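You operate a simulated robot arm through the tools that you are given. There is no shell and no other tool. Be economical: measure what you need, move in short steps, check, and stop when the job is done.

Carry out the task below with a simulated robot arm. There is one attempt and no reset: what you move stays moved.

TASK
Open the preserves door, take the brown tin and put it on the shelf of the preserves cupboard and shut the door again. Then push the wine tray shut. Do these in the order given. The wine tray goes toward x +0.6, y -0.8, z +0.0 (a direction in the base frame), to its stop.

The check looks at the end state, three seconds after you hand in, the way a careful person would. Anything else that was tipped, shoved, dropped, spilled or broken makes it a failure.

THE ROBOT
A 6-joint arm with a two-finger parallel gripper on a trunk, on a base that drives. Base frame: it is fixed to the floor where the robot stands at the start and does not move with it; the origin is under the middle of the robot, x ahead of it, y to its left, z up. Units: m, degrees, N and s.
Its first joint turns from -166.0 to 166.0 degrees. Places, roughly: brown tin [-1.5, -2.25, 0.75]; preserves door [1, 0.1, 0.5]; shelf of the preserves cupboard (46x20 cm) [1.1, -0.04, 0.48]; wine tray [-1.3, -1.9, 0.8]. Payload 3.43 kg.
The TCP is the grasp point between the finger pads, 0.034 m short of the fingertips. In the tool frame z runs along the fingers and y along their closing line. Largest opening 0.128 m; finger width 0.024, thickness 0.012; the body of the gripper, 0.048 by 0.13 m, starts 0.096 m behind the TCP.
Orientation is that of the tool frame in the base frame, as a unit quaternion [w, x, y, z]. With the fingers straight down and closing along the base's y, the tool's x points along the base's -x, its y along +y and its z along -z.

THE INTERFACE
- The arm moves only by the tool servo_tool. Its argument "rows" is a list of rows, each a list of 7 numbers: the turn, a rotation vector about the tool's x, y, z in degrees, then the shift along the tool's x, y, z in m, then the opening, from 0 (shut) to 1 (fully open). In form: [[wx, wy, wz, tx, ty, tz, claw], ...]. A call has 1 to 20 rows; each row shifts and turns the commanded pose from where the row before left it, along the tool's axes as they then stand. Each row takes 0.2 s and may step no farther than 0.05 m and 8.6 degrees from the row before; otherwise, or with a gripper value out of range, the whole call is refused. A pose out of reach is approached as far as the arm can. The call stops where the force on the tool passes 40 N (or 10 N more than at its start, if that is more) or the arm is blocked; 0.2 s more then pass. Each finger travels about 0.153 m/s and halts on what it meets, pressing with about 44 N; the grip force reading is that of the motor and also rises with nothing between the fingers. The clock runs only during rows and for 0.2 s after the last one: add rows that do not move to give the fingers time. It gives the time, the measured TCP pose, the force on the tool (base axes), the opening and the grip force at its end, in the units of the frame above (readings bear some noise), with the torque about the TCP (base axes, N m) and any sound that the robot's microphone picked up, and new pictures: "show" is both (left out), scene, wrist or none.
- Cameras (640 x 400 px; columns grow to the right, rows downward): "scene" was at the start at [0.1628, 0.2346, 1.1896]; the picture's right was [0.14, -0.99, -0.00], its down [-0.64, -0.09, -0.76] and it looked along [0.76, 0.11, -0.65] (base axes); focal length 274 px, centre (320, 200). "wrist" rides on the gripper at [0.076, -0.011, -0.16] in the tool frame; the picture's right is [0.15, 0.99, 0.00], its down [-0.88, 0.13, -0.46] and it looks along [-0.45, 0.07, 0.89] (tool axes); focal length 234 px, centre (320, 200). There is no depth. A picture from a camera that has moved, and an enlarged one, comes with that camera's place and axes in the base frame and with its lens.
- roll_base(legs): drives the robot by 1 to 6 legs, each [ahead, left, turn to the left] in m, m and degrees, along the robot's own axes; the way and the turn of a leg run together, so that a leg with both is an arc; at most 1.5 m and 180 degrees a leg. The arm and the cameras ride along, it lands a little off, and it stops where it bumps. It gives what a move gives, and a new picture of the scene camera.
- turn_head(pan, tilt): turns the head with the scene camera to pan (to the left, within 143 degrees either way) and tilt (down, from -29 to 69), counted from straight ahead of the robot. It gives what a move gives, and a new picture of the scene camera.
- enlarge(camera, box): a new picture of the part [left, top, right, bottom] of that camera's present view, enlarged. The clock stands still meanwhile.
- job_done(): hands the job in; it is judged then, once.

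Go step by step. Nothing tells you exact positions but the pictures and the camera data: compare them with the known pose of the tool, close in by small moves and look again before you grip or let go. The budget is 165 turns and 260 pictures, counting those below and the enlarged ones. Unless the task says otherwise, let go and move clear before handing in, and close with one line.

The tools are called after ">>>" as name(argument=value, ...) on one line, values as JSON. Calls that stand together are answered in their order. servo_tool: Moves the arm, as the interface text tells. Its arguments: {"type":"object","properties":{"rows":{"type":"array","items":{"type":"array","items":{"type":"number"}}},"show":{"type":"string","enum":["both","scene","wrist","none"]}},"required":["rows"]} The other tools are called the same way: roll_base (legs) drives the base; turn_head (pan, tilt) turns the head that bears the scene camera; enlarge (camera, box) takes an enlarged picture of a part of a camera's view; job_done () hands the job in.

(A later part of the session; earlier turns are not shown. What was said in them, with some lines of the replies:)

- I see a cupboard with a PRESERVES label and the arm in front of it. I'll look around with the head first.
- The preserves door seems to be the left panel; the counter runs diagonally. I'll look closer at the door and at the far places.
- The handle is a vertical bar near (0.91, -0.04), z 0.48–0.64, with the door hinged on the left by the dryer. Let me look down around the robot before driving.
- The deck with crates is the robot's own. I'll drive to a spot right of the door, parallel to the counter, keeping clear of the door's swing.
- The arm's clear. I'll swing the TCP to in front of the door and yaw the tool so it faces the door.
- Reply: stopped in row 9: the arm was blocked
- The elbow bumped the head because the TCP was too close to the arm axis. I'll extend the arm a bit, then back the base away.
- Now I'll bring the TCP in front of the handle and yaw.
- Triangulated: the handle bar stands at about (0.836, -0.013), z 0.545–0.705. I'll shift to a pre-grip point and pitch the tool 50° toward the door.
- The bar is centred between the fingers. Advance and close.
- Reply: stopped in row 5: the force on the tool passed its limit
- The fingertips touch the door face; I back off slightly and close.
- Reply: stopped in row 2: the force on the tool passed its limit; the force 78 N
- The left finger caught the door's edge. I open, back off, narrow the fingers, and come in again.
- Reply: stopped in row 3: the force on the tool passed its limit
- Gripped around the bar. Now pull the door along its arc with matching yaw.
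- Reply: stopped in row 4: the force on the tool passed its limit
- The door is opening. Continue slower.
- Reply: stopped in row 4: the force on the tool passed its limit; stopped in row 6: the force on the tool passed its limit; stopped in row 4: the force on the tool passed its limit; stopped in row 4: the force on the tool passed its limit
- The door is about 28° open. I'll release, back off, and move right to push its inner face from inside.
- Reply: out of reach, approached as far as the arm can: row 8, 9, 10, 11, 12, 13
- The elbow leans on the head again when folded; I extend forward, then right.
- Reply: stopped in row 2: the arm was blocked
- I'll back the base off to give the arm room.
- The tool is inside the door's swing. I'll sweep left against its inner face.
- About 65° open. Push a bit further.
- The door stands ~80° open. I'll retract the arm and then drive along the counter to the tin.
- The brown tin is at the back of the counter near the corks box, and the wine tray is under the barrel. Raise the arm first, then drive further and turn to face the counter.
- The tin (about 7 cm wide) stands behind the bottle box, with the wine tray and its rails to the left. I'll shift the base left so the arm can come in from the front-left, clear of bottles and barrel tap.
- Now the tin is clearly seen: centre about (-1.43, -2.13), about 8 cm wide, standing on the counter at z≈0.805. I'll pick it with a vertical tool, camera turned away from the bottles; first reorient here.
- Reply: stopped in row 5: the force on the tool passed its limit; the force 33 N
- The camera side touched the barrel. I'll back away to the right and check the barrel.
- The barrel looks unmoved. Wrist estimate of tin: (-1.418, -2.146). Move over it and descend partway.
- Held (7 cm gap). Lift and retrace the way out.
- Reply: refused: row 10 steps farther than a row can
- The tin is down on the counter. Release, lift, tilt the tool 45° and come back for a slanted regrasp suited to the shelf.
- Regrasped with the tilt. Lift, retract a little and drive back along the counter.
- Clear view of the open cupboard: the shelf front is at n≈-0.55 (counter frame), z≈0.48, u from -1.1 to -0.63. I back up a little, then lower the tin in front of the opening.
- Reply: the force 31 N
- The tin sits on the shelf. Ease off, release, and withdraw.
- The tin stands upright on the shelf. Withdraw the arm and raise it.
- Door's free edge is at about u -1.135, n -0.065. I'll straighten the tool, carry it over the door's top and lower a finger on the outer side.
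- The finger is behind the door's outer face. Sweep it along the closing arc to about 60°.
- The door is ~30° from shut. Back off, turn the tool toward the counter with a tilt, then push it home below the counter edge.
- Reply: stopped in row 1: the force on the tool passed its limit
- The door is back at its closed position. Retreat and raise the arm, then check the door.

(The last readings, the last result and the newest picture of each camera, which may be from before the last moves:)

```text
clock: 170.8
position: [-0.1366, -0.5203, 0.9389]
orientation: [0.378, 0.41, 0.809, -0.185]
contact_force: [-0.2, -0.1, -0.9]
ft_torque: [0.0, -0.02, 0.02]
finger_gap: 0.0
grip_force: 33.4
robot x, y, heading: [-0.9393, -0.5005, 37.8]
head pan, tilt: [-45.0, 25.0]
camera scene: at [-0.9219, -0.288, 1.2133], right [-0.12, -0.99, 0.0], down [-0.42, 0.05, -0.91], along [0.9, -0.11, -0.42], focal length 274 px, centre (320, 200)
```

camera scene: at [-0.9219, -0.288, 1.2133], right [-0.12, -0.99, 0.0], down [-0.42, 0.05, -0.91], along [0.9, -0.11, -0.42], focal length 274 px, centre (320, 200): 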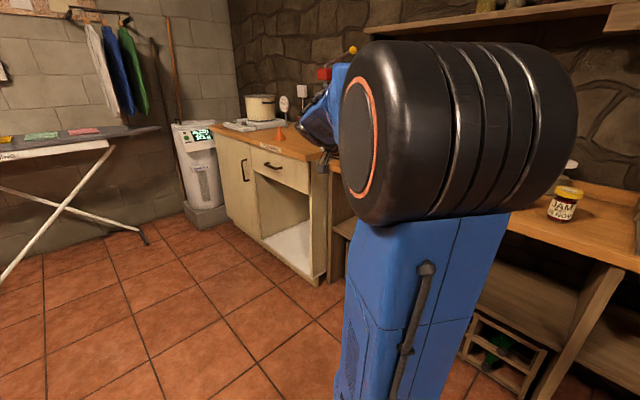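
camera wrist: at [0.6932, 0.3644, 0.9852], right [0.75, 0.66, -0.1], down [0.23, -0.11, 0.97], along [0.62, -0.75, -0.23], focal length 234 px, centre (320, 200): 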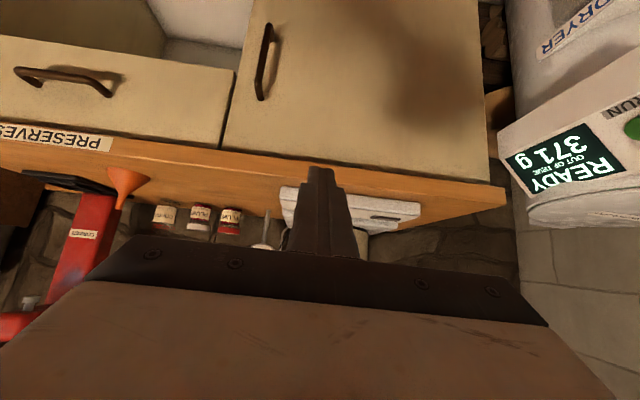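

The preserves door is shut and flush. Now I bring the arm in front of the robot, then drive to the wine tray.

>>> servo_tool(rows=[[0, 0, 0, 0.0256, 0.012, -0.0308, 0], [0, 0, 0, 0.0256, 0.012, -0.0308, 0], [0, 0, 0, 0.0256, 0.012, -0.0308, 0], [0, 0, 0, 0.0256, 0.012, -0.0308, 0], [-6.5, 0, -5.4, 0.0256, 0.012, -0.0308, 0], [-6.5, 0, -5.4, 0.02, 0.012, -0.025, 0], [-6.5, 0, -5.4, 0, 0, 0, 0], [-6.5, 0, -5.4, 0, 0, 0, 0], [-6.5, 0, -5.4, 0, 0, 0, 0], [-6.5, 0, -5.4, 0, 0, 0, 0], [-6.5, 0, -5.4, 0, 0, 0, 0], [-6.5, 0, -5.4, 0, 0, 0, 0], [-6.5, 0, -5.4, 0, 0, 0, 0], [-6.5, 0, -5.4, 0, 0, 0, 0], [-4.5, 0, -3.7, 0, 0, 0, 0], [0, 0, 0, 0, 0, 0, 0]], show="none")

```text
clock: 174.2
position: [-0.2195, -0.2916, 0.944]
orientation: [0.407, -0.282, 0.858, 0.14]
contact_force: [0.0, -1.0, -0.2]
ft_torque: [-0.01, 0.04, -0.05]
finger_gap: 0.0
grip_force: 32.8
robot x, y, heading: [-0.9406, -0.5037, 37.9]
head pan, tilt: [-45.0, 25.0]
```

>>> roll_base(legs=[[-0.9, 0, 0], [0, 0, -91]])

>>> turn_head(pan=-15, tilt=35)

>>> enlarge(camera="wrist", box=[0, 0, 640, 400])

```text
clock: 182.8
position: [-1.4507, -1.7823, 0.9448]
orientation: [0.384, 0.414, 0.803, -0.191]
contact_force: [0.8, 0.3, 0.9]
ft_torque: [-0.03, 0.02, 0.02]
finger_gap: 0.0001
grip_force: 32.7
robot x, y, heading: [-1.6486, -1.0585, -52.8]
head pan, tilt: [-45.0, 25.0]
camera scene: at [-1.4384, -1.0775, 1.2133], right [-0.99, 0.14, 0.0], down [0.06, 0.42, -0.91], along [-0.13, -0.9, -0.42], focal length 274 px, centre (320, 200)
```

scene: 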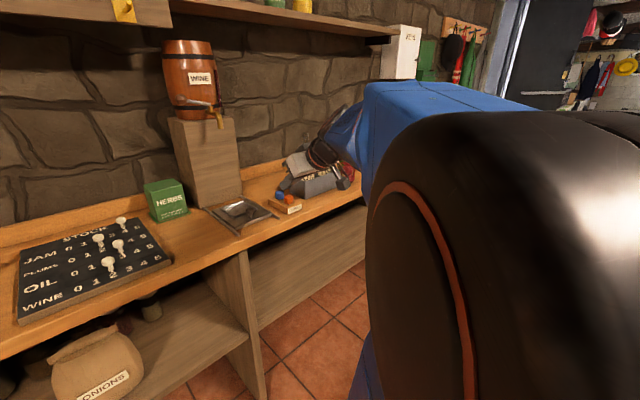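

```text
clock: 183.7
position: [-1.4496, -1.7811, 0.9434]
orientation: [0.384, 0.414, 0.803, -0.191]
contact_force: [0.8, -0.6, 0.7]
ft_torque: [0.01, 0.0, 0.01]
finger_gap: 0.0
grip_force: 33.0
robot x, y, heading: [-1.6456, -1.0582, -53.1]
head pan, tilt: [-15.0, 35.0]
camera scene: at [-1.3926, -1.068, 1.1976], right [-0.93, -0.37, 0.0], down [-0.21, 0.53, -0.82], along [0.31, -0.76, -0.57], focal length 274 px, centre (320, 200)
```

scene: 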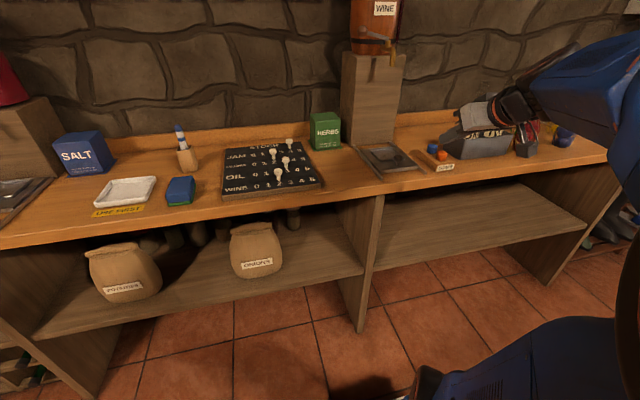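

```text
1.00 times, centred on (320, 200) of wrist
camera zoom: at [-1.5591, -1.6498, 0.9853], right [0.75, 0.65, -0.1], down [0.22, -0.09, 0.97], along [0.63, -0.75, -0.21], focal length 234 px, centre (320, 200)
```

zoom: 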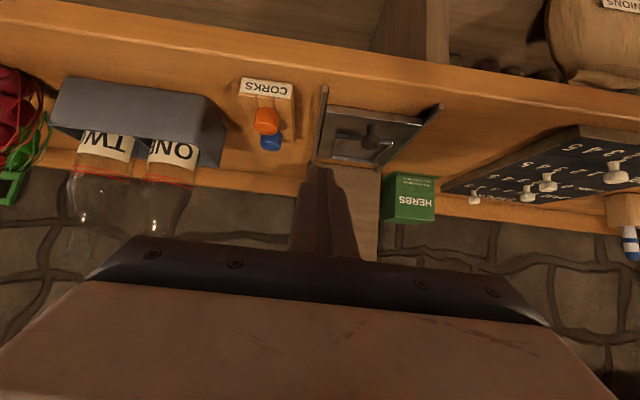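

>>> enlarge(camera="wrist", box=[280, 70, 480, 195])

>>> enlarge(camera="scene", box=[320, 100, 480, 200])

```text
3.20 times, centred on (380, 132) of wrist
camera zoom: at [-1.5591, -1.6498, 0.9853], right [0.75, 0.65, -0.1], down [0.22, -0.09, 0.97], along [0.63, -0.75, -0.21], focal length 749 px, centre (128, 416)
```

zoom: 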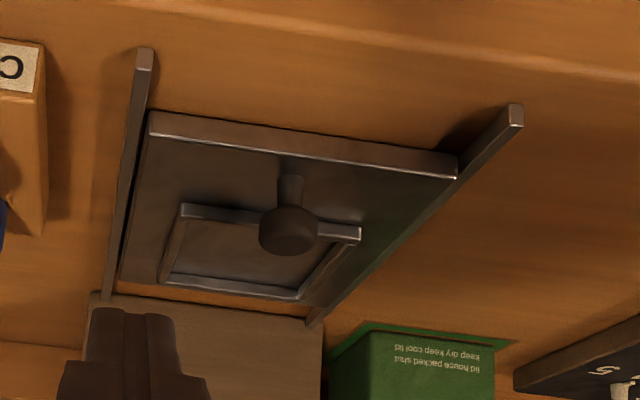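

```text
4.00 times, centred on (400, 150) of scene
camera zoom: at [-1.3926, -1.068, 1.1976], right [-0.93, -0.37, 0.0], down [-0.21, 0.53, -0.82], along [0.31, -0.76, -0.57], focal length 1096 px, centre (0, 400)
```

zoom: 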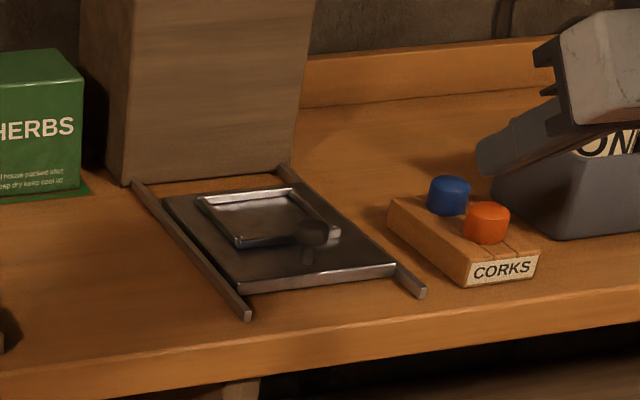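

The tray's front edge is at n≈-0.63, centre u≈2.168, with a knob behind it. I'll straighten the tool to ~20° and come down in front of the edge.

>>> servo_tool(rows=[[0, 8, 0, 0, 0.015, 0, 0], [0, 8, 0, 0, 0.015, 0, 0], [0, 8, 0, 0, 0.015, 0, 0], [0, 5, 0, 0, 0.015, 0, 0], [0, 0, 0, 0.01, 0, 0.028, 0], [0, 0, 0, 0.01, 0, 0.028, 0], [0, 0, 0, 0.01, 0, 0.025, 0], [0, 0, 0, 0, 0, 0, 0]])

>>> enlarge(camera="scene", box=[320, 100, 480, 200])

```text
clock: 185.5
position: [-1.3999, -1.7481, 0.8569]
orientation: [0.171, 0.449, 0.873, -0.082]
contact_force: [0.1, -0.4, 0.1]
ft_torque: [-0.01, -0.02, -0.02]
finger_gap: 0.0
grip_force: 33.1
robot x, y, heading: [-1.6484, -1.0548, -53.0]
head pan, tilt: [-15.0, 35.0]
camera scene: at [-1.3926, -1.0679, 1.1975], right [-0.93, -0.38, 0.0], down [-0.22, 0.53, -0.82], along [0.31, -0.76, -0.57], focal length 274 px, centre (320, 200)
camera wrist: at [-1.485, -1.6507, 0.9773], right [0.72, 0.69, -0.04], down [0.48, -0.45, 0.75], along [0.5, -0.56, -0.66], focal length 234 px, centre (320, 200)
```

scene: 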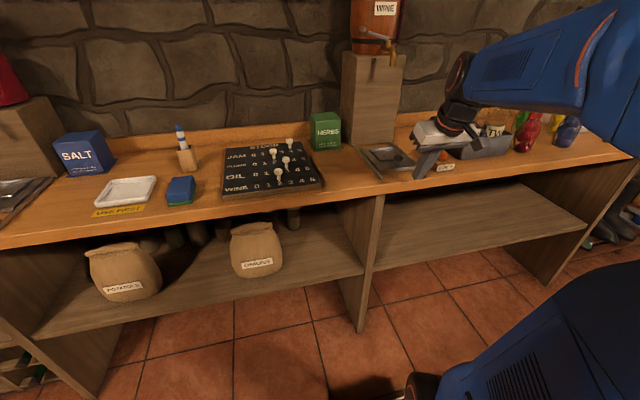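
wrist: 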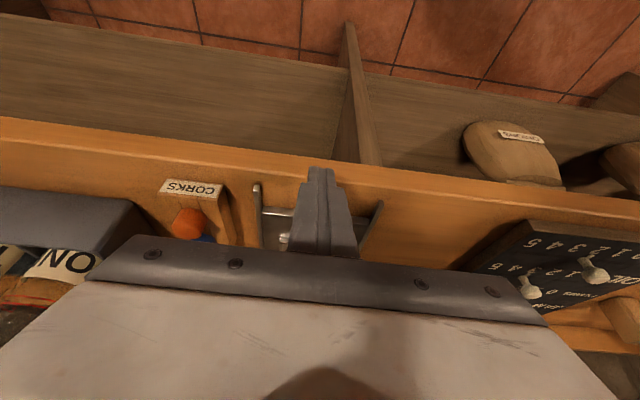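

```text
4.00 times, centred on (400, 150) of scene
camera zoom: at [-1.3926, -1.0679, 1.1975], right [-0.93, -0.38, 0.0], down [-0.22, 0.53, -0.82], along [0.31, -0.76, -0.57], focal length 1096 px, centre (0, 400)
```

zoom: 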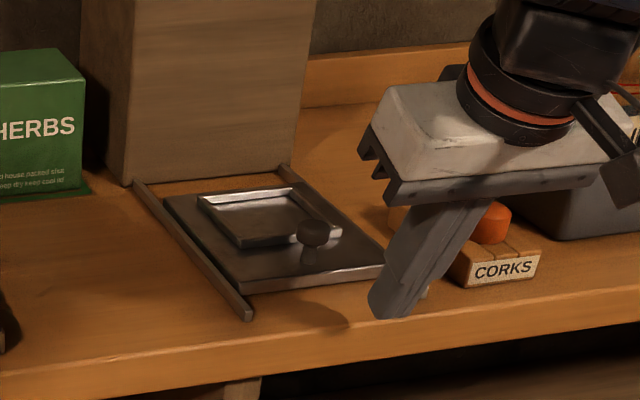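

>>> servo_tool(rows=[[0, 0, 0, 0.003, 0, 0.0075, 0], [0, 0, 0, -0.0113, 0, 0.0041, 0], [0, 0, 0, -0.0113, 0, 0.0041, 0], [0, 0, 0, -0.0113, 0, 0.0041, 0], [0, 0, 0, -0.0113, 0, 0.0041, 0], [0, 0, 0, -0.0113, 0, 0.0041, 0], [0, 0, 0, 0, 0, 0, 0]])

>>> enlarge(camera="scene", box=[320, 100, 480, 200])

```text
clock: 187.1
position: [-1.3631, -1.7968, 0.8532]
orientation: [0.171, 0.449, 0.873, -0.081]
contact_force: [0.6, -1.4, 0.2]
ft_torque: [0.01, -0.02, -0.01]
finger_gap: 0.0001
grip_force: 33.4
robot x, y, heading: [-1.646, -1.0577, -53.2]
head pan, tilt: [-15.0, 35.0]
camera scene: at [-1.3926, -1.0679, 1.1975], right [-0.93, -0.38, 0.0], down [-0.22, 0.53, -0.82], along [0.31, -0.76, -0.57], focal length 274 px, centre (320, 200)
camera wrist: at [-1.4493, -1.6991, 0.9717], right [0.72, 0.69, -0.04], down [0.48, -0.45, 0.75], along [0.5, -0.56, -0.66], focal length 234 px, centre (320, 200)
```

scene: 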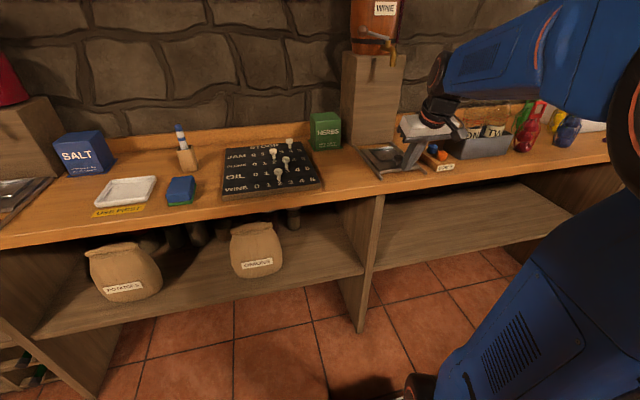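
wrist: 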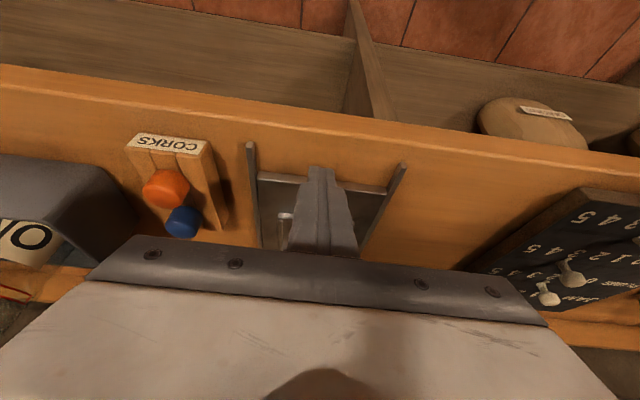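

```text
4.00 times, centred on (400, 150) of scene
camera zoom: at [-1.3926, -1.0679, 1.1975], right [-0.93, -0.38, 0.0], down [-0.22, 0.53, -0.82], along [0.31, -0.76, -0.57], focal length 1096 px, centre (0, 400)
```

zoom: 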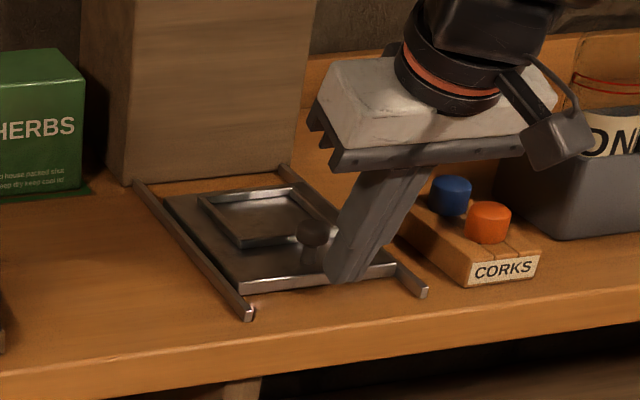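

>>> servo_tool(rows=[[0, 0, 0, 0.0093, 0, -0.0037, 0], [0, 0, 0, 0.0034, 0, 0.0083, 0], [0, 0, 0, 0, 0, 0, 0], [0, 0, 0, -0.0093, 0, 0.0037, 0], [0, 0, 0, -0.0093, 0, 0.0037, 0], [0, 0, 0, -0.0093, 0, 0.0037, 0], [0, 0, 0, 0, 0, 0, 0]])

>>> enlarge(camera="scene", box=[320, 100, 480, 200])

```text
clock: 188.7
position: [-1.3514, -1.8131, 0.8427]
orientation: [0.171, 0.449, 0.873, -0.082]
contact_force: [-1.1, 1.1, 0.5]
ft_torque: [0.01, 0.03, -0.01]
finger_gap: 0.0001
grip_force: 33.0
robot x, y, heading: [-1.649, -1.0574, -53.1]
head pan, tilt: [-15.0, 35.0]
camera scene: at [-1.3926, -1.0679, 1.1975], right [-0.93, -0.38, 0.0], down [-0.22, 0.53, -0.82], along [0.31, -0.76, -0.57], focal length 274 px, centre (320, 200)
camera wrist: at [-1.4378, -1.7158, 0.9629], right [0.72, 0.69, -0.04], down [0.48, -0.45, 0.75], along [0.5, -0.56, -0.66], focal length 234 px, centre (320, 200)
```

scene: 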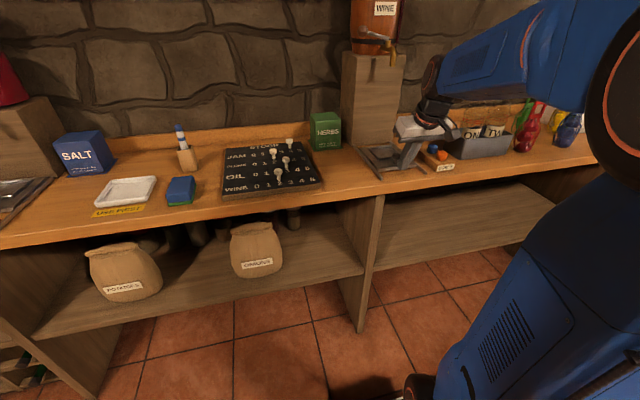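
wrist: 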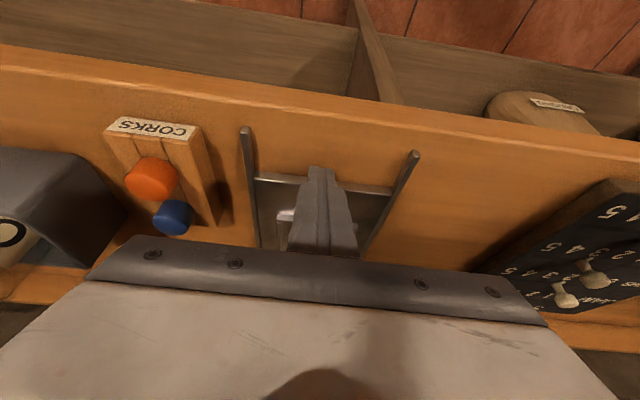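

```text
4.00 times, centred on (400, 150) of scene
camera zoom: at [-1.3926, -1.0679, 1.1975], right [-0.93, -0.38, 0.0], down [-0.22, 0.53, -0.82], along [0.31, -0.76, -0.57], focal length 1096 px, centre (0, 400)
```

zoom: 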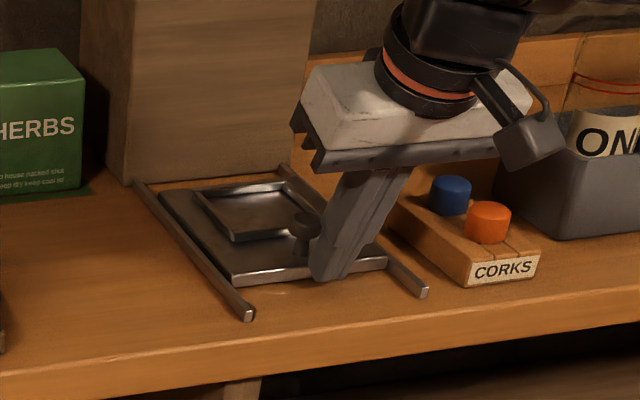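

The tray is sliding. Continue pushing until it stops.

>>> servo_tool(rows=[[0, 0, 0, -0.0093, 0, 0.0037, 0], [0, 0, 0, -0.0093, 0, 0.0037, 0], [0, 0, 0, -0.0093, 0, 0.0037, 0], [0, 0, 0, -0.0093, 0, 0.0037, 0], [0, 0, 0, -0.0093, 0, 0.0037, 0], [0, 0, 0, -0.0093, 0, 0.0037, 0], [0, 0, 0, -0.0093, 0, 0.0037, 0], [0, 0, 0, -0.0093, 0, 0.0037, 0]])

>>> enlarge(camera="scene", box=[320, 100, 480, 200])

```text
clock: 189.8
position: [-1.3313, -1.841, 0.8443]
orientation: [0.17, 0.449, 0.874, -0.081]
contact_force: [-6.7, 13.1, 11.9]
ft_torque: [0.16, 0.12, -0.02]
finger_gap: 0.0
grip_force: 32.8
robot x, y, heading: [-1.6486, -1.0553, -53.1]
head pan, tilt: [-15.0, 35.0]
stopped in row 5: the force on the tool passed its limit (the readings are from after the stop); the commanded pose is now the measured one
camera scene: at [-1.3932, -1.0667, 1.1976], right [-0.93, -0.38, 0.0], down [-0.21, 0.53, -0.82], along [0.31, -0.76, -0.57], focal length 274 px, centre (320, 200)
camera wrist: at [-1.4169, -1.7448, 0.9644], right [0.72, 0.69, -0.04], down [0.48, -0.46, 0.75], along [0.5, -0.56, -0.66], focal length 234 px, centre (320, 200)
```

scene: 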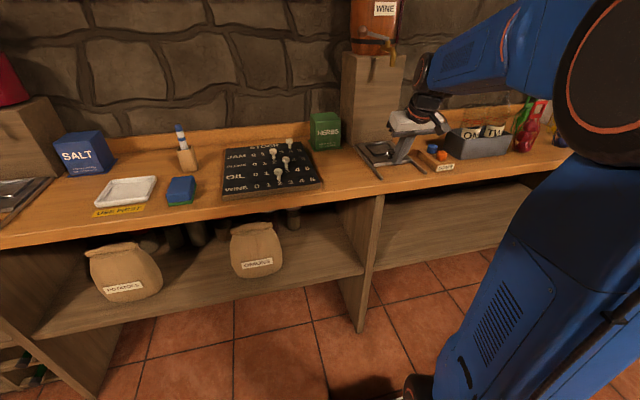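
wrist: 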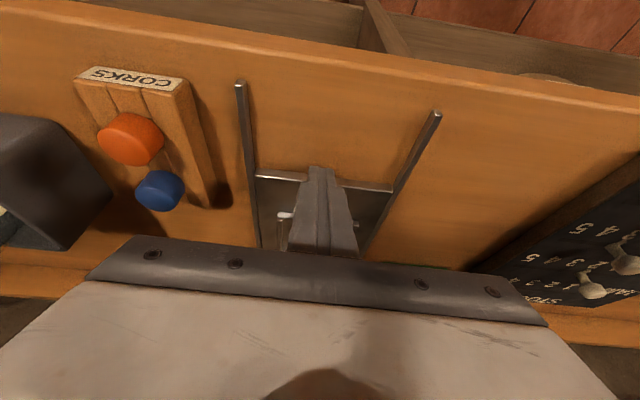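

```text
4.00 times, centred on (400, 150) of scene
camera zoom: at [-1.3932, -1.0667, 1.1976], right [-0.93, -0.38, 0.0], down [-0.21, 0.53, -0.82], along [0.31, -0.76, -0.57], focal length 1096 px, centre (0, 400)
```

zoom: 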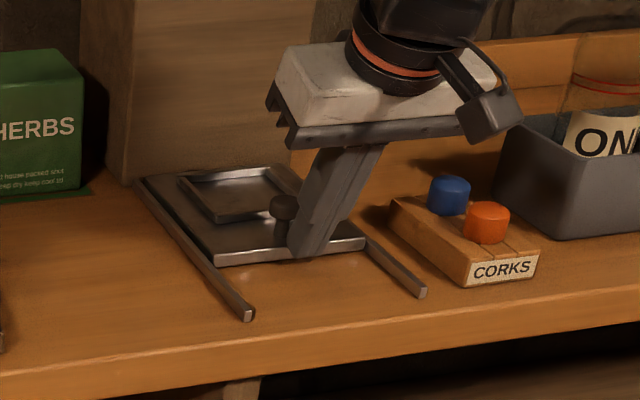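

The tray appears to be at the stand. One more gentle push to confirm it's the stop.

>>> servo_tool(rows=[[0, 0, 0, -0.0046, 0, 0.0018, 0], [0, 0, 0, -0.0046, 0, 0.0018, 0], [0, 0, 0, -0.0046, 0, 0.0018, 0], [0, 0, 0, -0.0046, 0, 0.0018, 0], [0, 0, 0, -0.0046, 0, 0.0018, 0]], show="none")

>>> servo_tool(rows=[[0, 0, 0, -0.0046, 0, 0.0018, 0], [0, 0, 0, -0.0046, 0, 0.0018, 0], [0, 0, 0, -0.0046, 0, 0.0018, 0], [0, 0, 0, -0.0046, 0, 0.0018, 0]], show="wrist")

```text
clock: 190.1
position: [-1.3316, -1.8415, 0.8449]
orientation: [0.169, 0.449, 0.874, -0.08]
contact_force: [-7.1, 14.0, 13.9]
ft_torque: [0.2, 0.08, -0.03]
finger_gap: 0.0
grip_force: 33.5
robot x, y, heading: [-1.6456, -1.0543, -52.9]
head pan, tilt: [-15.0, 35.0]
stopped in row 1: the force on the tool passed its limit (the readings are from after the stop); the commanded pose is now the measured one
```

```text
clock: 190.6
position: [-1.3291, -1.8441, 0.8453]
orientation: [0.169, 0.449, 0.874, -0.08]
contact_force: [-7.4, 15.0, 15.2]
ft_torque: [0.28, 0.12, -0.04]
finger_gap: 0.0003
grip_force: 32.7
robot x, y, heading: [-1.6487, -1.0565, -53.1]
head pan, tilt: [-15.0, 35.0]
stopped in row 2: the force on the tool passed its limit (the readings are from after the stop); the commanded pose is now the measured one
camera wrist: at [-1.4153, -1.7477, 0.966], right [0.72, 0.69, -0.04], down [0.48, -0.46, 0.75], along [0.5, -0.56, -0.66], focal length 234 px, centre (320, 200)
```

wrist: 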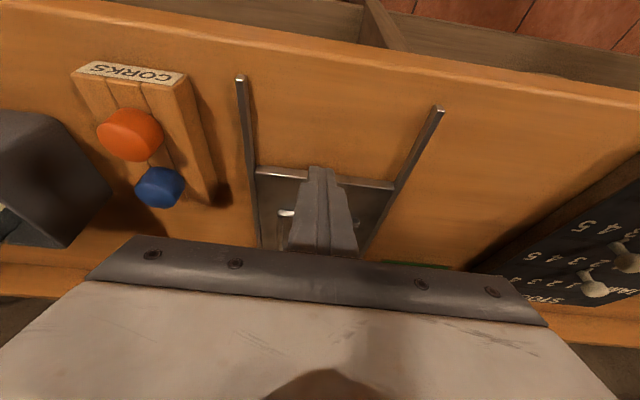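

>>> servo_tool(rows=[[0, 0, 0, 0.02, 0, -0.008, 0], [0, 0, 0, 0.028, 0, -0.02, 0], [0, 0, 0, 0.0, 0, -0.04, 0], [0, 0, 0, 0.0, 0, -0.04, 0], [0, 0, 0, 0, 0, -0.04, 0], [0, 0, 0, 0, 0, 0, 0]], show="wrist")

>>> enlarge(camera="scene", box=[320, 100, 480, 200])

```text
clock: 192.0
position: [-1.3861, -1.7652, 0.9651]
orientation: [0.168, 0.449, 0.874, -0.079]
contact_force: [-0.1, -0.1, 0.4]
ft_torque: [-0.02, 0.04, 0.04]
finger_gap: 0.0001
grip_force: 33.3
robot x, y, heading: [-1.6517, -1.0534, -53.2]
head pan, tilt: [-15.0, 35.0]
camera wrist: at [-1.4723, -1.6689, 1.0855], right [0.72, 0.69, -0.04], down [0.48, -0.46, 0.75], along [0.49, -0.56, -0.66], focal length 234 px, centre (320, 200)
```

wrist: 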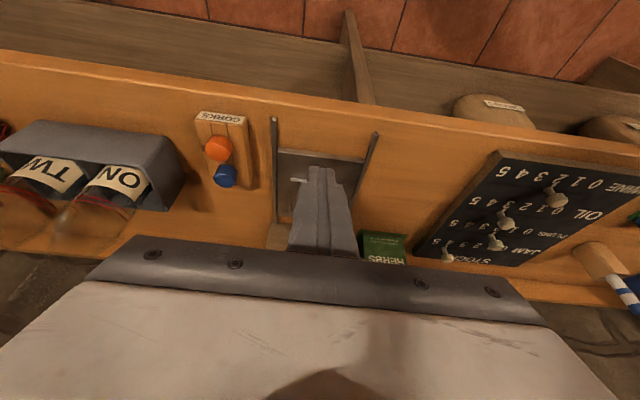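

```text
4.00 times, centred on (400, 150) of scene
camera zoom: at [-1.3932, -1.067, 1.1975], right [-0.93, -0.37, 0.0], down [-0.21, 0.53, -0.82], along [0.31, -0.76, -0.57], focal length 1096 px, centre (0, 400)
```

zoom: 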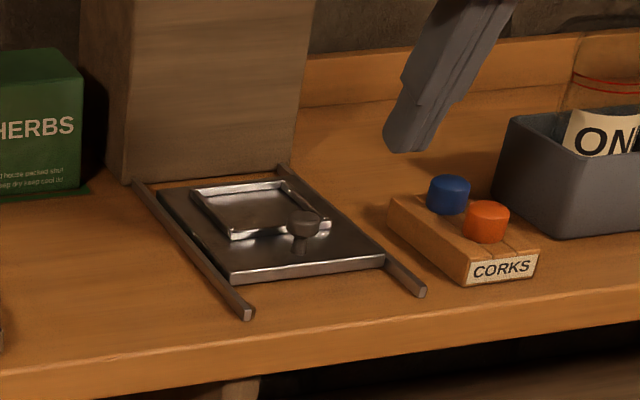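

The tray slid part way back, dragged by the finger as I withdrew. I'll push again, this time on the knob with the tip above the plate, and lift straight up afterwards.

>>> servo_tool(rows=[[0, 0, 0, 0.0125, -0.005, 0.031, 0], [0, 0, 0, 0.0125, 0, 0.031, 0], [0, 0, 0, 0.012, 0, 0.03, 0], [0, 0, 0, -0.0139, 0, 0.0056, 0], [0, 0, 0, -0.0139, 0, 0.0056, 0], [0, 0, 0, 0, 0, 0, 0]], show="wrist")

>>> enlarge(camera="scene", box=[320, 100, 480, 200])

```text
clock: 193.4
position: [-1.3744, -1.7924, 0.864]
orientation: [0.167, 0.449, 0.874, -0.079]
contact_force: [0.7, 0.4, 0.5]
ft_torque: [-0.01, 0.02, -0.02]
finger_gap: 0.0
grip_force: 33.1
robot x, y, heading: [-1.648, -1.0578, -53.2]
head pan, tilt: [-15.0, 35.0]
camera wrist: at [-1.4595, -1.6952, 0.9856], right [0.72, 0.69, -0.04], down [0.48, -0.46, 0.75], along [0.49, -0.56, -0.66], focal length 234 px, centre (320, 200)
```

wrist: 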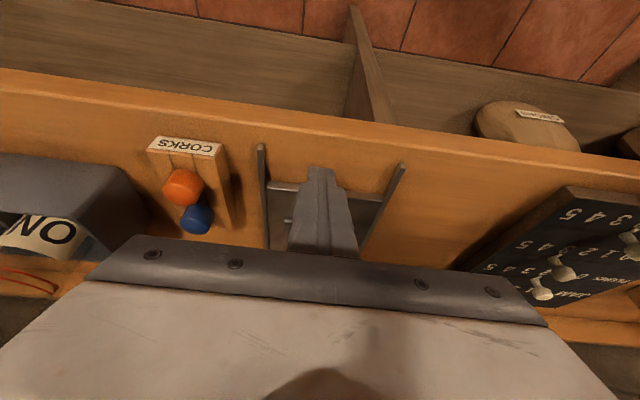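

```text
4.00 times, centred on (400, 150) of scene
camera zoom: at [-1.3932, -1.067, 1.1975], right [-0.93, -0.37, 0.0], down [-0.21, 0.53, -0.82], along [0.31, -0.76, -0.57], focal length 1096 px, centre (0, 400)
```

zoom: 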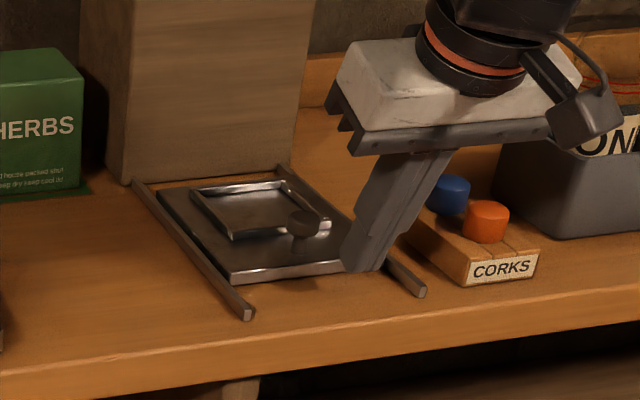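

>>> servo_tool(rows=[[0, 0, 0, 0, 0.014, 0, 0], [0, 0, 0, -0.0093, 0, 0.0037, 0], [0, 0, 0, -0.0093, 0, 0.0037, 0], [0, 0, 0, -0.0093, 0, 0.0037, 0], [0, 0, 0, -0.0093, 0, 0.0037, 0], [0, 0, 0, 0, 0, 0, 0]], show="wrist")

>>> enlarge(camera="scene", box=[320, 100, 480, 200])

```text
clock: 194.8
position: [-1.3408, -1.8164, 0.8641]
orientation: [0.168, 0.448, 0.874, -0.079]
contact_force: [-1.0, -0.4, 0.7]
ft_torque: [0.02, -0.01, 0.01]
finger_gap: 0.0
grip_force: 32.4
robot x, y, heading: [-1.6507, -1.0568, -52.9]
head pan, tilt: [-15.0, 35.0]
camera wrist: at [-1.4251, -1.7198, 0.9855], right [0.72, 0.69, -0.04], down [0.48, -0.46, 0.75], along [0.49, -0.56, -0.66], focal length 234 px, centre (320, 200)
```

wrist: 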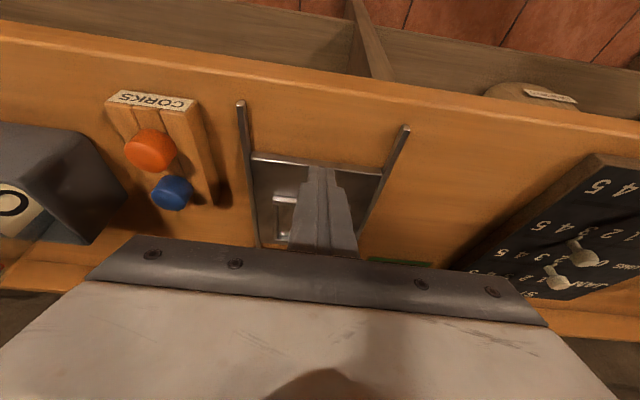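

```text
4.00 times, centred on (400, 150) of scene
camera zoom: at [-1.3932, -1.067, 1.1975], right [-0.93, -0.37, 0.0], down [-0.21, 0.53, -0.82], along [0.31, -0.76, -0.57], focal length 1096 px, centre (0, 400)
```

zoom: 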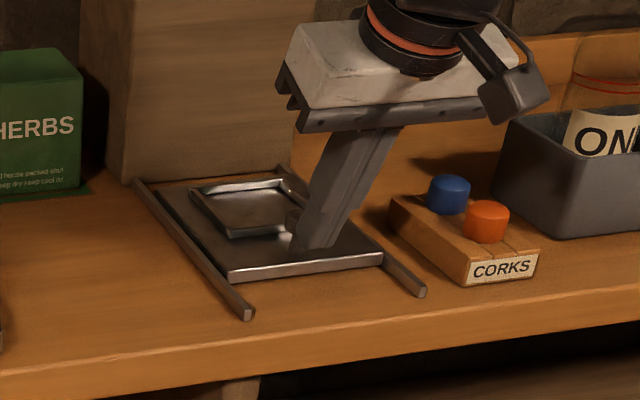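

>>> servo_tool(rows=[[0, 0, 0, -0.0093, 0, 0.0037, 0], [0, 0, 0, -0.0093, 0, 0.0037, 0], [0, 0, 0, -0.0093, 0, 0.0037, 0], [0, 0, 0, -0.0093, 0, 0.0037, 0], [0, 0, 0, -0.0093, 0, 0.0037, 0], [0, 0, 0, -0.0093, 0, 0.0037, 0], [0, 0, 0, 0, 0, 0, 0]], show="wrist")

>>> enlarge(camera="scene", box=[320, 100, 480, 200])

```text
clock: 195.7
position: [-1.3231, -1.8386, 0.8644]
orientation: [0.165, 0.449, 0.875, -0.078]
contact_force: [-8.8, 14.4, 10.5]
ft_torque: [0.14, 0.24, 0.03]
finger_gap: 0.0
grip_force: 32.8
robot x, y, heading: [-1.6504, -1.0574, -52.8]
head pan, tilt: [-15.0, 35.0]
stopped in row 4: the force on the tool passed its limit (the readings are from after the stop); the commanded pose is now the measured one
camera wrist: at [-1.4082, -1.7431, 0.9858], right [0.72, 0.69, -0.04], down [0.48, -0.46, 0.74], along [0.49, -0.56, -0.67], focal length 234 px, centre (320, 200)
```

wrist: 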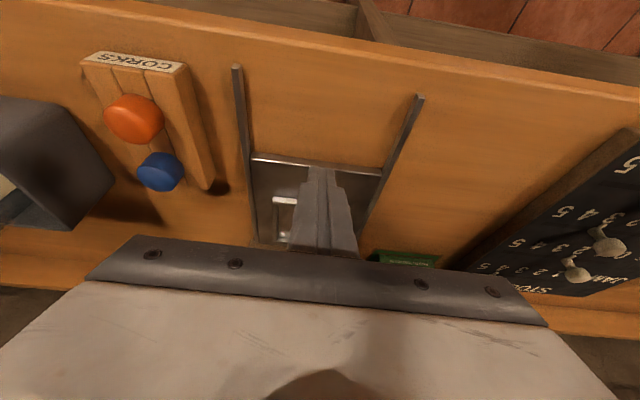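

```text
4.00 times, centred on (400, 150) of scene
camera zoom: at [-1.3939, -1.0659, 1.1976], right [-0.93, -0.37, 0.0], down [-0.21, 0.53, -0.82], along [0.31, -0.76, -0.57], focal length 1096 px, centre (0, 400)
```

zoom: 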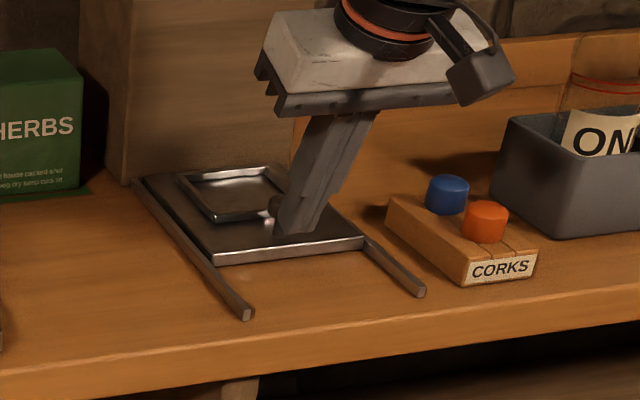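

The tray is at its stop. Lift straight up and see whether it stays.

>>> servo_tool(rows=[[0, 0, 0, 0.001, 0, -0.0025, 0], [0, 0, 0, -0.004, 0, -0.01, 0], [0, 0, 0, -0.0112, 0, -0.0278, 0], [0, 0, 0, -0.0112, 0, -0.0278, 0], [0, 0, 0, 0, 0, 0, 0]], show="none")

>>> enlarge(camera="scene", box=[320, 100, 480, 200])

```text
clock: 196.9
position: [-1.3259, -1.8398, 0.9369]
orientation: [0.163, 0.45, 0.875, -0.078]
contact_force: [-0.3, -0.1, 0.1]
ft_torque: [0.02, 0.0, 0.01]
finger_gap: 0.0
grip_force: 32.5
robot x, y, heading: [-1.6472, -1.0569, -53.1]
head pan, tilt: [-15.0, 35.0]
```

```text
4.00 times, centred on (400, 150) of scene
camera zoom: at [-1.3934, -1.0668, 1.1975], right [-0.93, -0.37, 0.0], down [-0.21, 0.53, -0.82], along [0.31, -0.76, -0.57], focal length 1096 px, centre (0, 400)
```

zoom: 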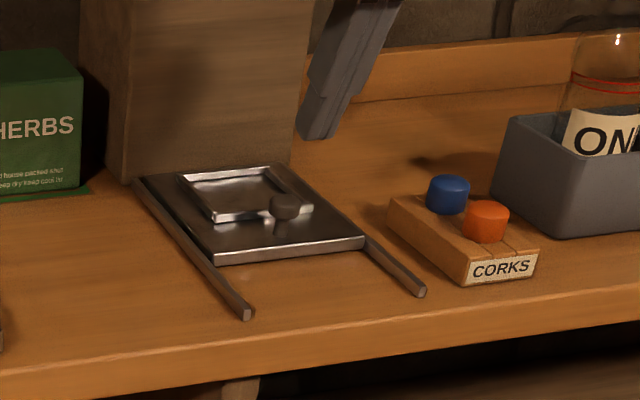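

The tray stays shut against the stand. Move the arm clear and take a last look.

>>> servo_tool(rows=[[0, 0, 0, 0.025, 0, -0.03, 0], [0, 0, 0, 0.025, 0, -0.03, 0], [0, 0, 0, 0.025, 0, -0.03, 0], [0, 0, 0, 0.025, 0, -0.03, 0], [0, 0, 0, 0, 0, 0, 0]], show="none")

>>> roll_base(legs=[[-0.2, 0, 0]])

>>> enlarge(camera="scene", box=[220, 20, 620, 270])

```text
clock: 198.1
position: [-1.405, -1.7278, 1.0112]
orientation: [0.164, 0.449, 0.875, -0.077]
contact_force: [-0.1, -1.4, 0.6]
ft_torque: [0.0, -0.01, 0.02]
finger_gap: 0.0
grip_force: 32.9
robot x, y, heading: [-1.6499, -1.0555, -53.0]
head pan, tilt: [-15.0, 35.0]
```

```text
clock: 199.8
position: [-1.5189, -1.6255, 1.0105]
orientation: [0.163, 0.461, 0.869, -0.079]
contact_force: [-0.2, -1.1, -0.3]
ft_torque: [-0.05, -0.01, -0.01]
finger_gap: 0.0
grip_force: 32.7
robot x, y, heading: [-1.7449, -0.9466, -54.4]
head pan, tilt: [-15.0, 35.0]
stopped in leg 1: the robot was blocked; the commanded pose is now the measured one
camera scene: at [-1.4901, -0.9639, 1.1975], right [-0.94, -0.35, 0.0], down [-0.2, 0.54, -0.82], along [0.29, -0.77, -0.57], focal length 274 px, centre (320, 200)
```

scene: 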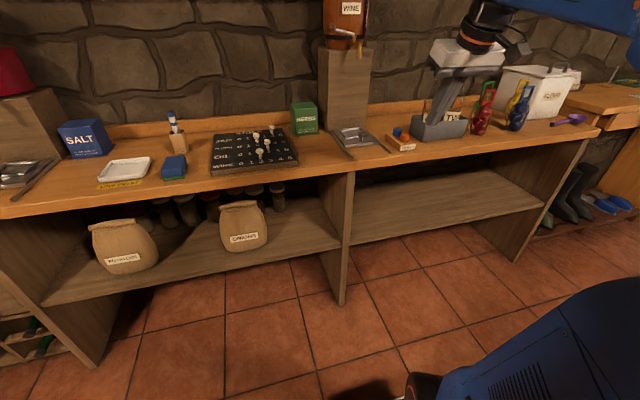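

```text
1.60 times, centred on (420, 145) of scene
camera zoom: at [-1.4901, -0.9639, 1.1975], right [-0.94, -0.35, 0.0], down [-0.2, 0.54, -0.82], along [0.29, -0.77, -0.57], focal length 438 px, centre (160, 288)
```

zoom: 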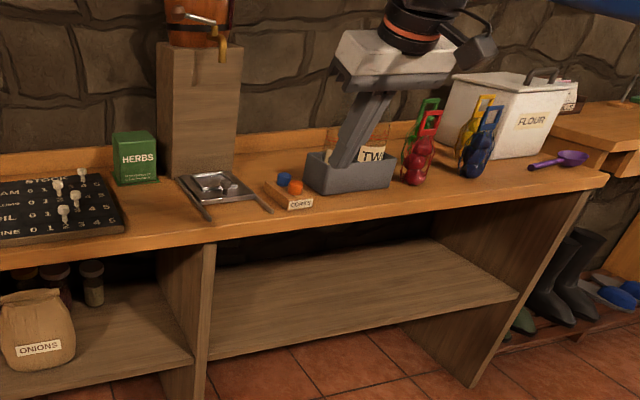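

The base bumped something behind. I'll ease forward and look whether anything was disturbed.

>>> roll_base(legs=[[0.06, 0, 0]])

>>> turn_head(pan=143, tilt=35)

>>> turn_head(pan=-143, tilt=35)

```text
clock: 200.8
position: [-1.4832, -1.6732, 1.0116]
orientation: [0.163, 0.46, 0.869, -0.079]
contact_force: [-0.1, 0.7, 0.8]
ft_torque: [-0.02, -0.05, 0.03]
finger_gap: 0.0
grip_force: 32.6
robot x, y, heading: [-1.7103, -0.9952, -54.8]
head pan, tilt: [-15.0, 35.0]
camera scene: at [-1.4551, -1.0127, 1.1975], right [-0.94, -0.35, 0.0], down [-0.2, 0.54, -0.82], along [0.29, -0.77, -0.57], focal length 274 px, centre (320, 200)
```

scene: 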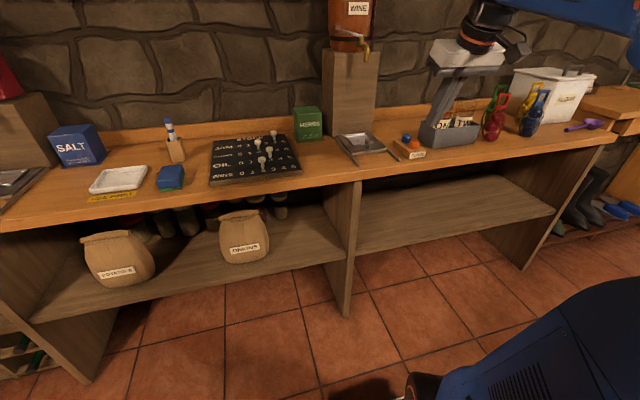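

```text
clock: 203.2
position: [-1.4832, -1.6743, 1.0122]
orientation: [0.163, 0.461, 0.869, -0.079]
contact_force: [-0.4, 0.6, -0.4]
ft_torque: [0.0, 0.03, 0.01]
finger_gap: 0.0
grip_force: 33.4
robot x, y, heading: [-1.711, -0.9944, -54.5]
head pan, tilt: [143.0, 35.0]
camera scene: at [-1.4836, -0.8422, 1.1975], right [1.0, -0.03, 0.0], down [-0.02, -0.57, -0.82], along [0.02, 0.82, -0.57], focal length 274 px, centre (320, 200)
```

scene: 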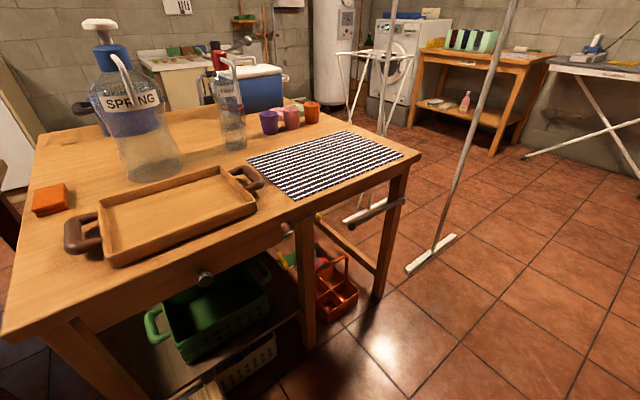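

```text
clock: 207.2
position: [-1.4829, -1.6741, 1.0117]
orientation: [0.163, 0.461, 0.869, -0.079]
contact_force: [-0.1, 0.3, 0.0]
ft_torque: [0.02, -0.04, -0.01]
finger_gap: 0.0001
grip_force: 33.1
robot x, y, heading: [-1.7093, -0.9929, -54.3]
head pan, tilt: [-143.0, 35.0]
camera scene: at [-1.5699, -0.9038, 1.1975], right [0.3, 0.95, 0.0], down [0.55, -0.17, -0.82], along [-0.78, 0.25, -0.57], focal length 274 px, centre (320, 200)
```

scene: 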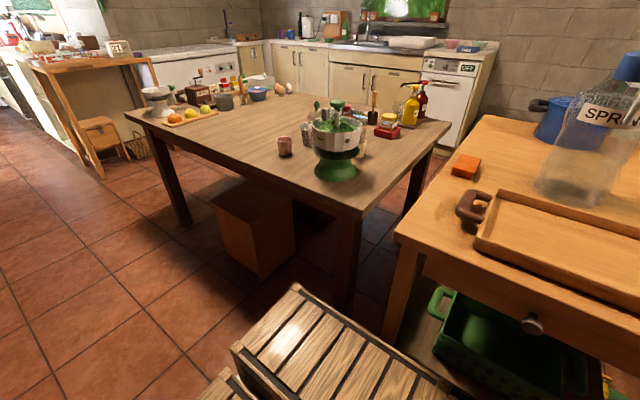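

Everything on the nearby tables still stands, and the bump was against a table leg. The tin is on the shelf, the door is shut and the wine tray is at its stop, so I hand in.

>>> job_done()

```text
The job is handed in.
```

I put the brown tin on the preserves cupboard's shelf and shut the door flush, then pushed the wine tray to its stop, where it stays. Along the way the gripper touched the wine barrel, and the base bumped the work table when I backed away at the end. In the pictures nothing had shifted or tipped either time.
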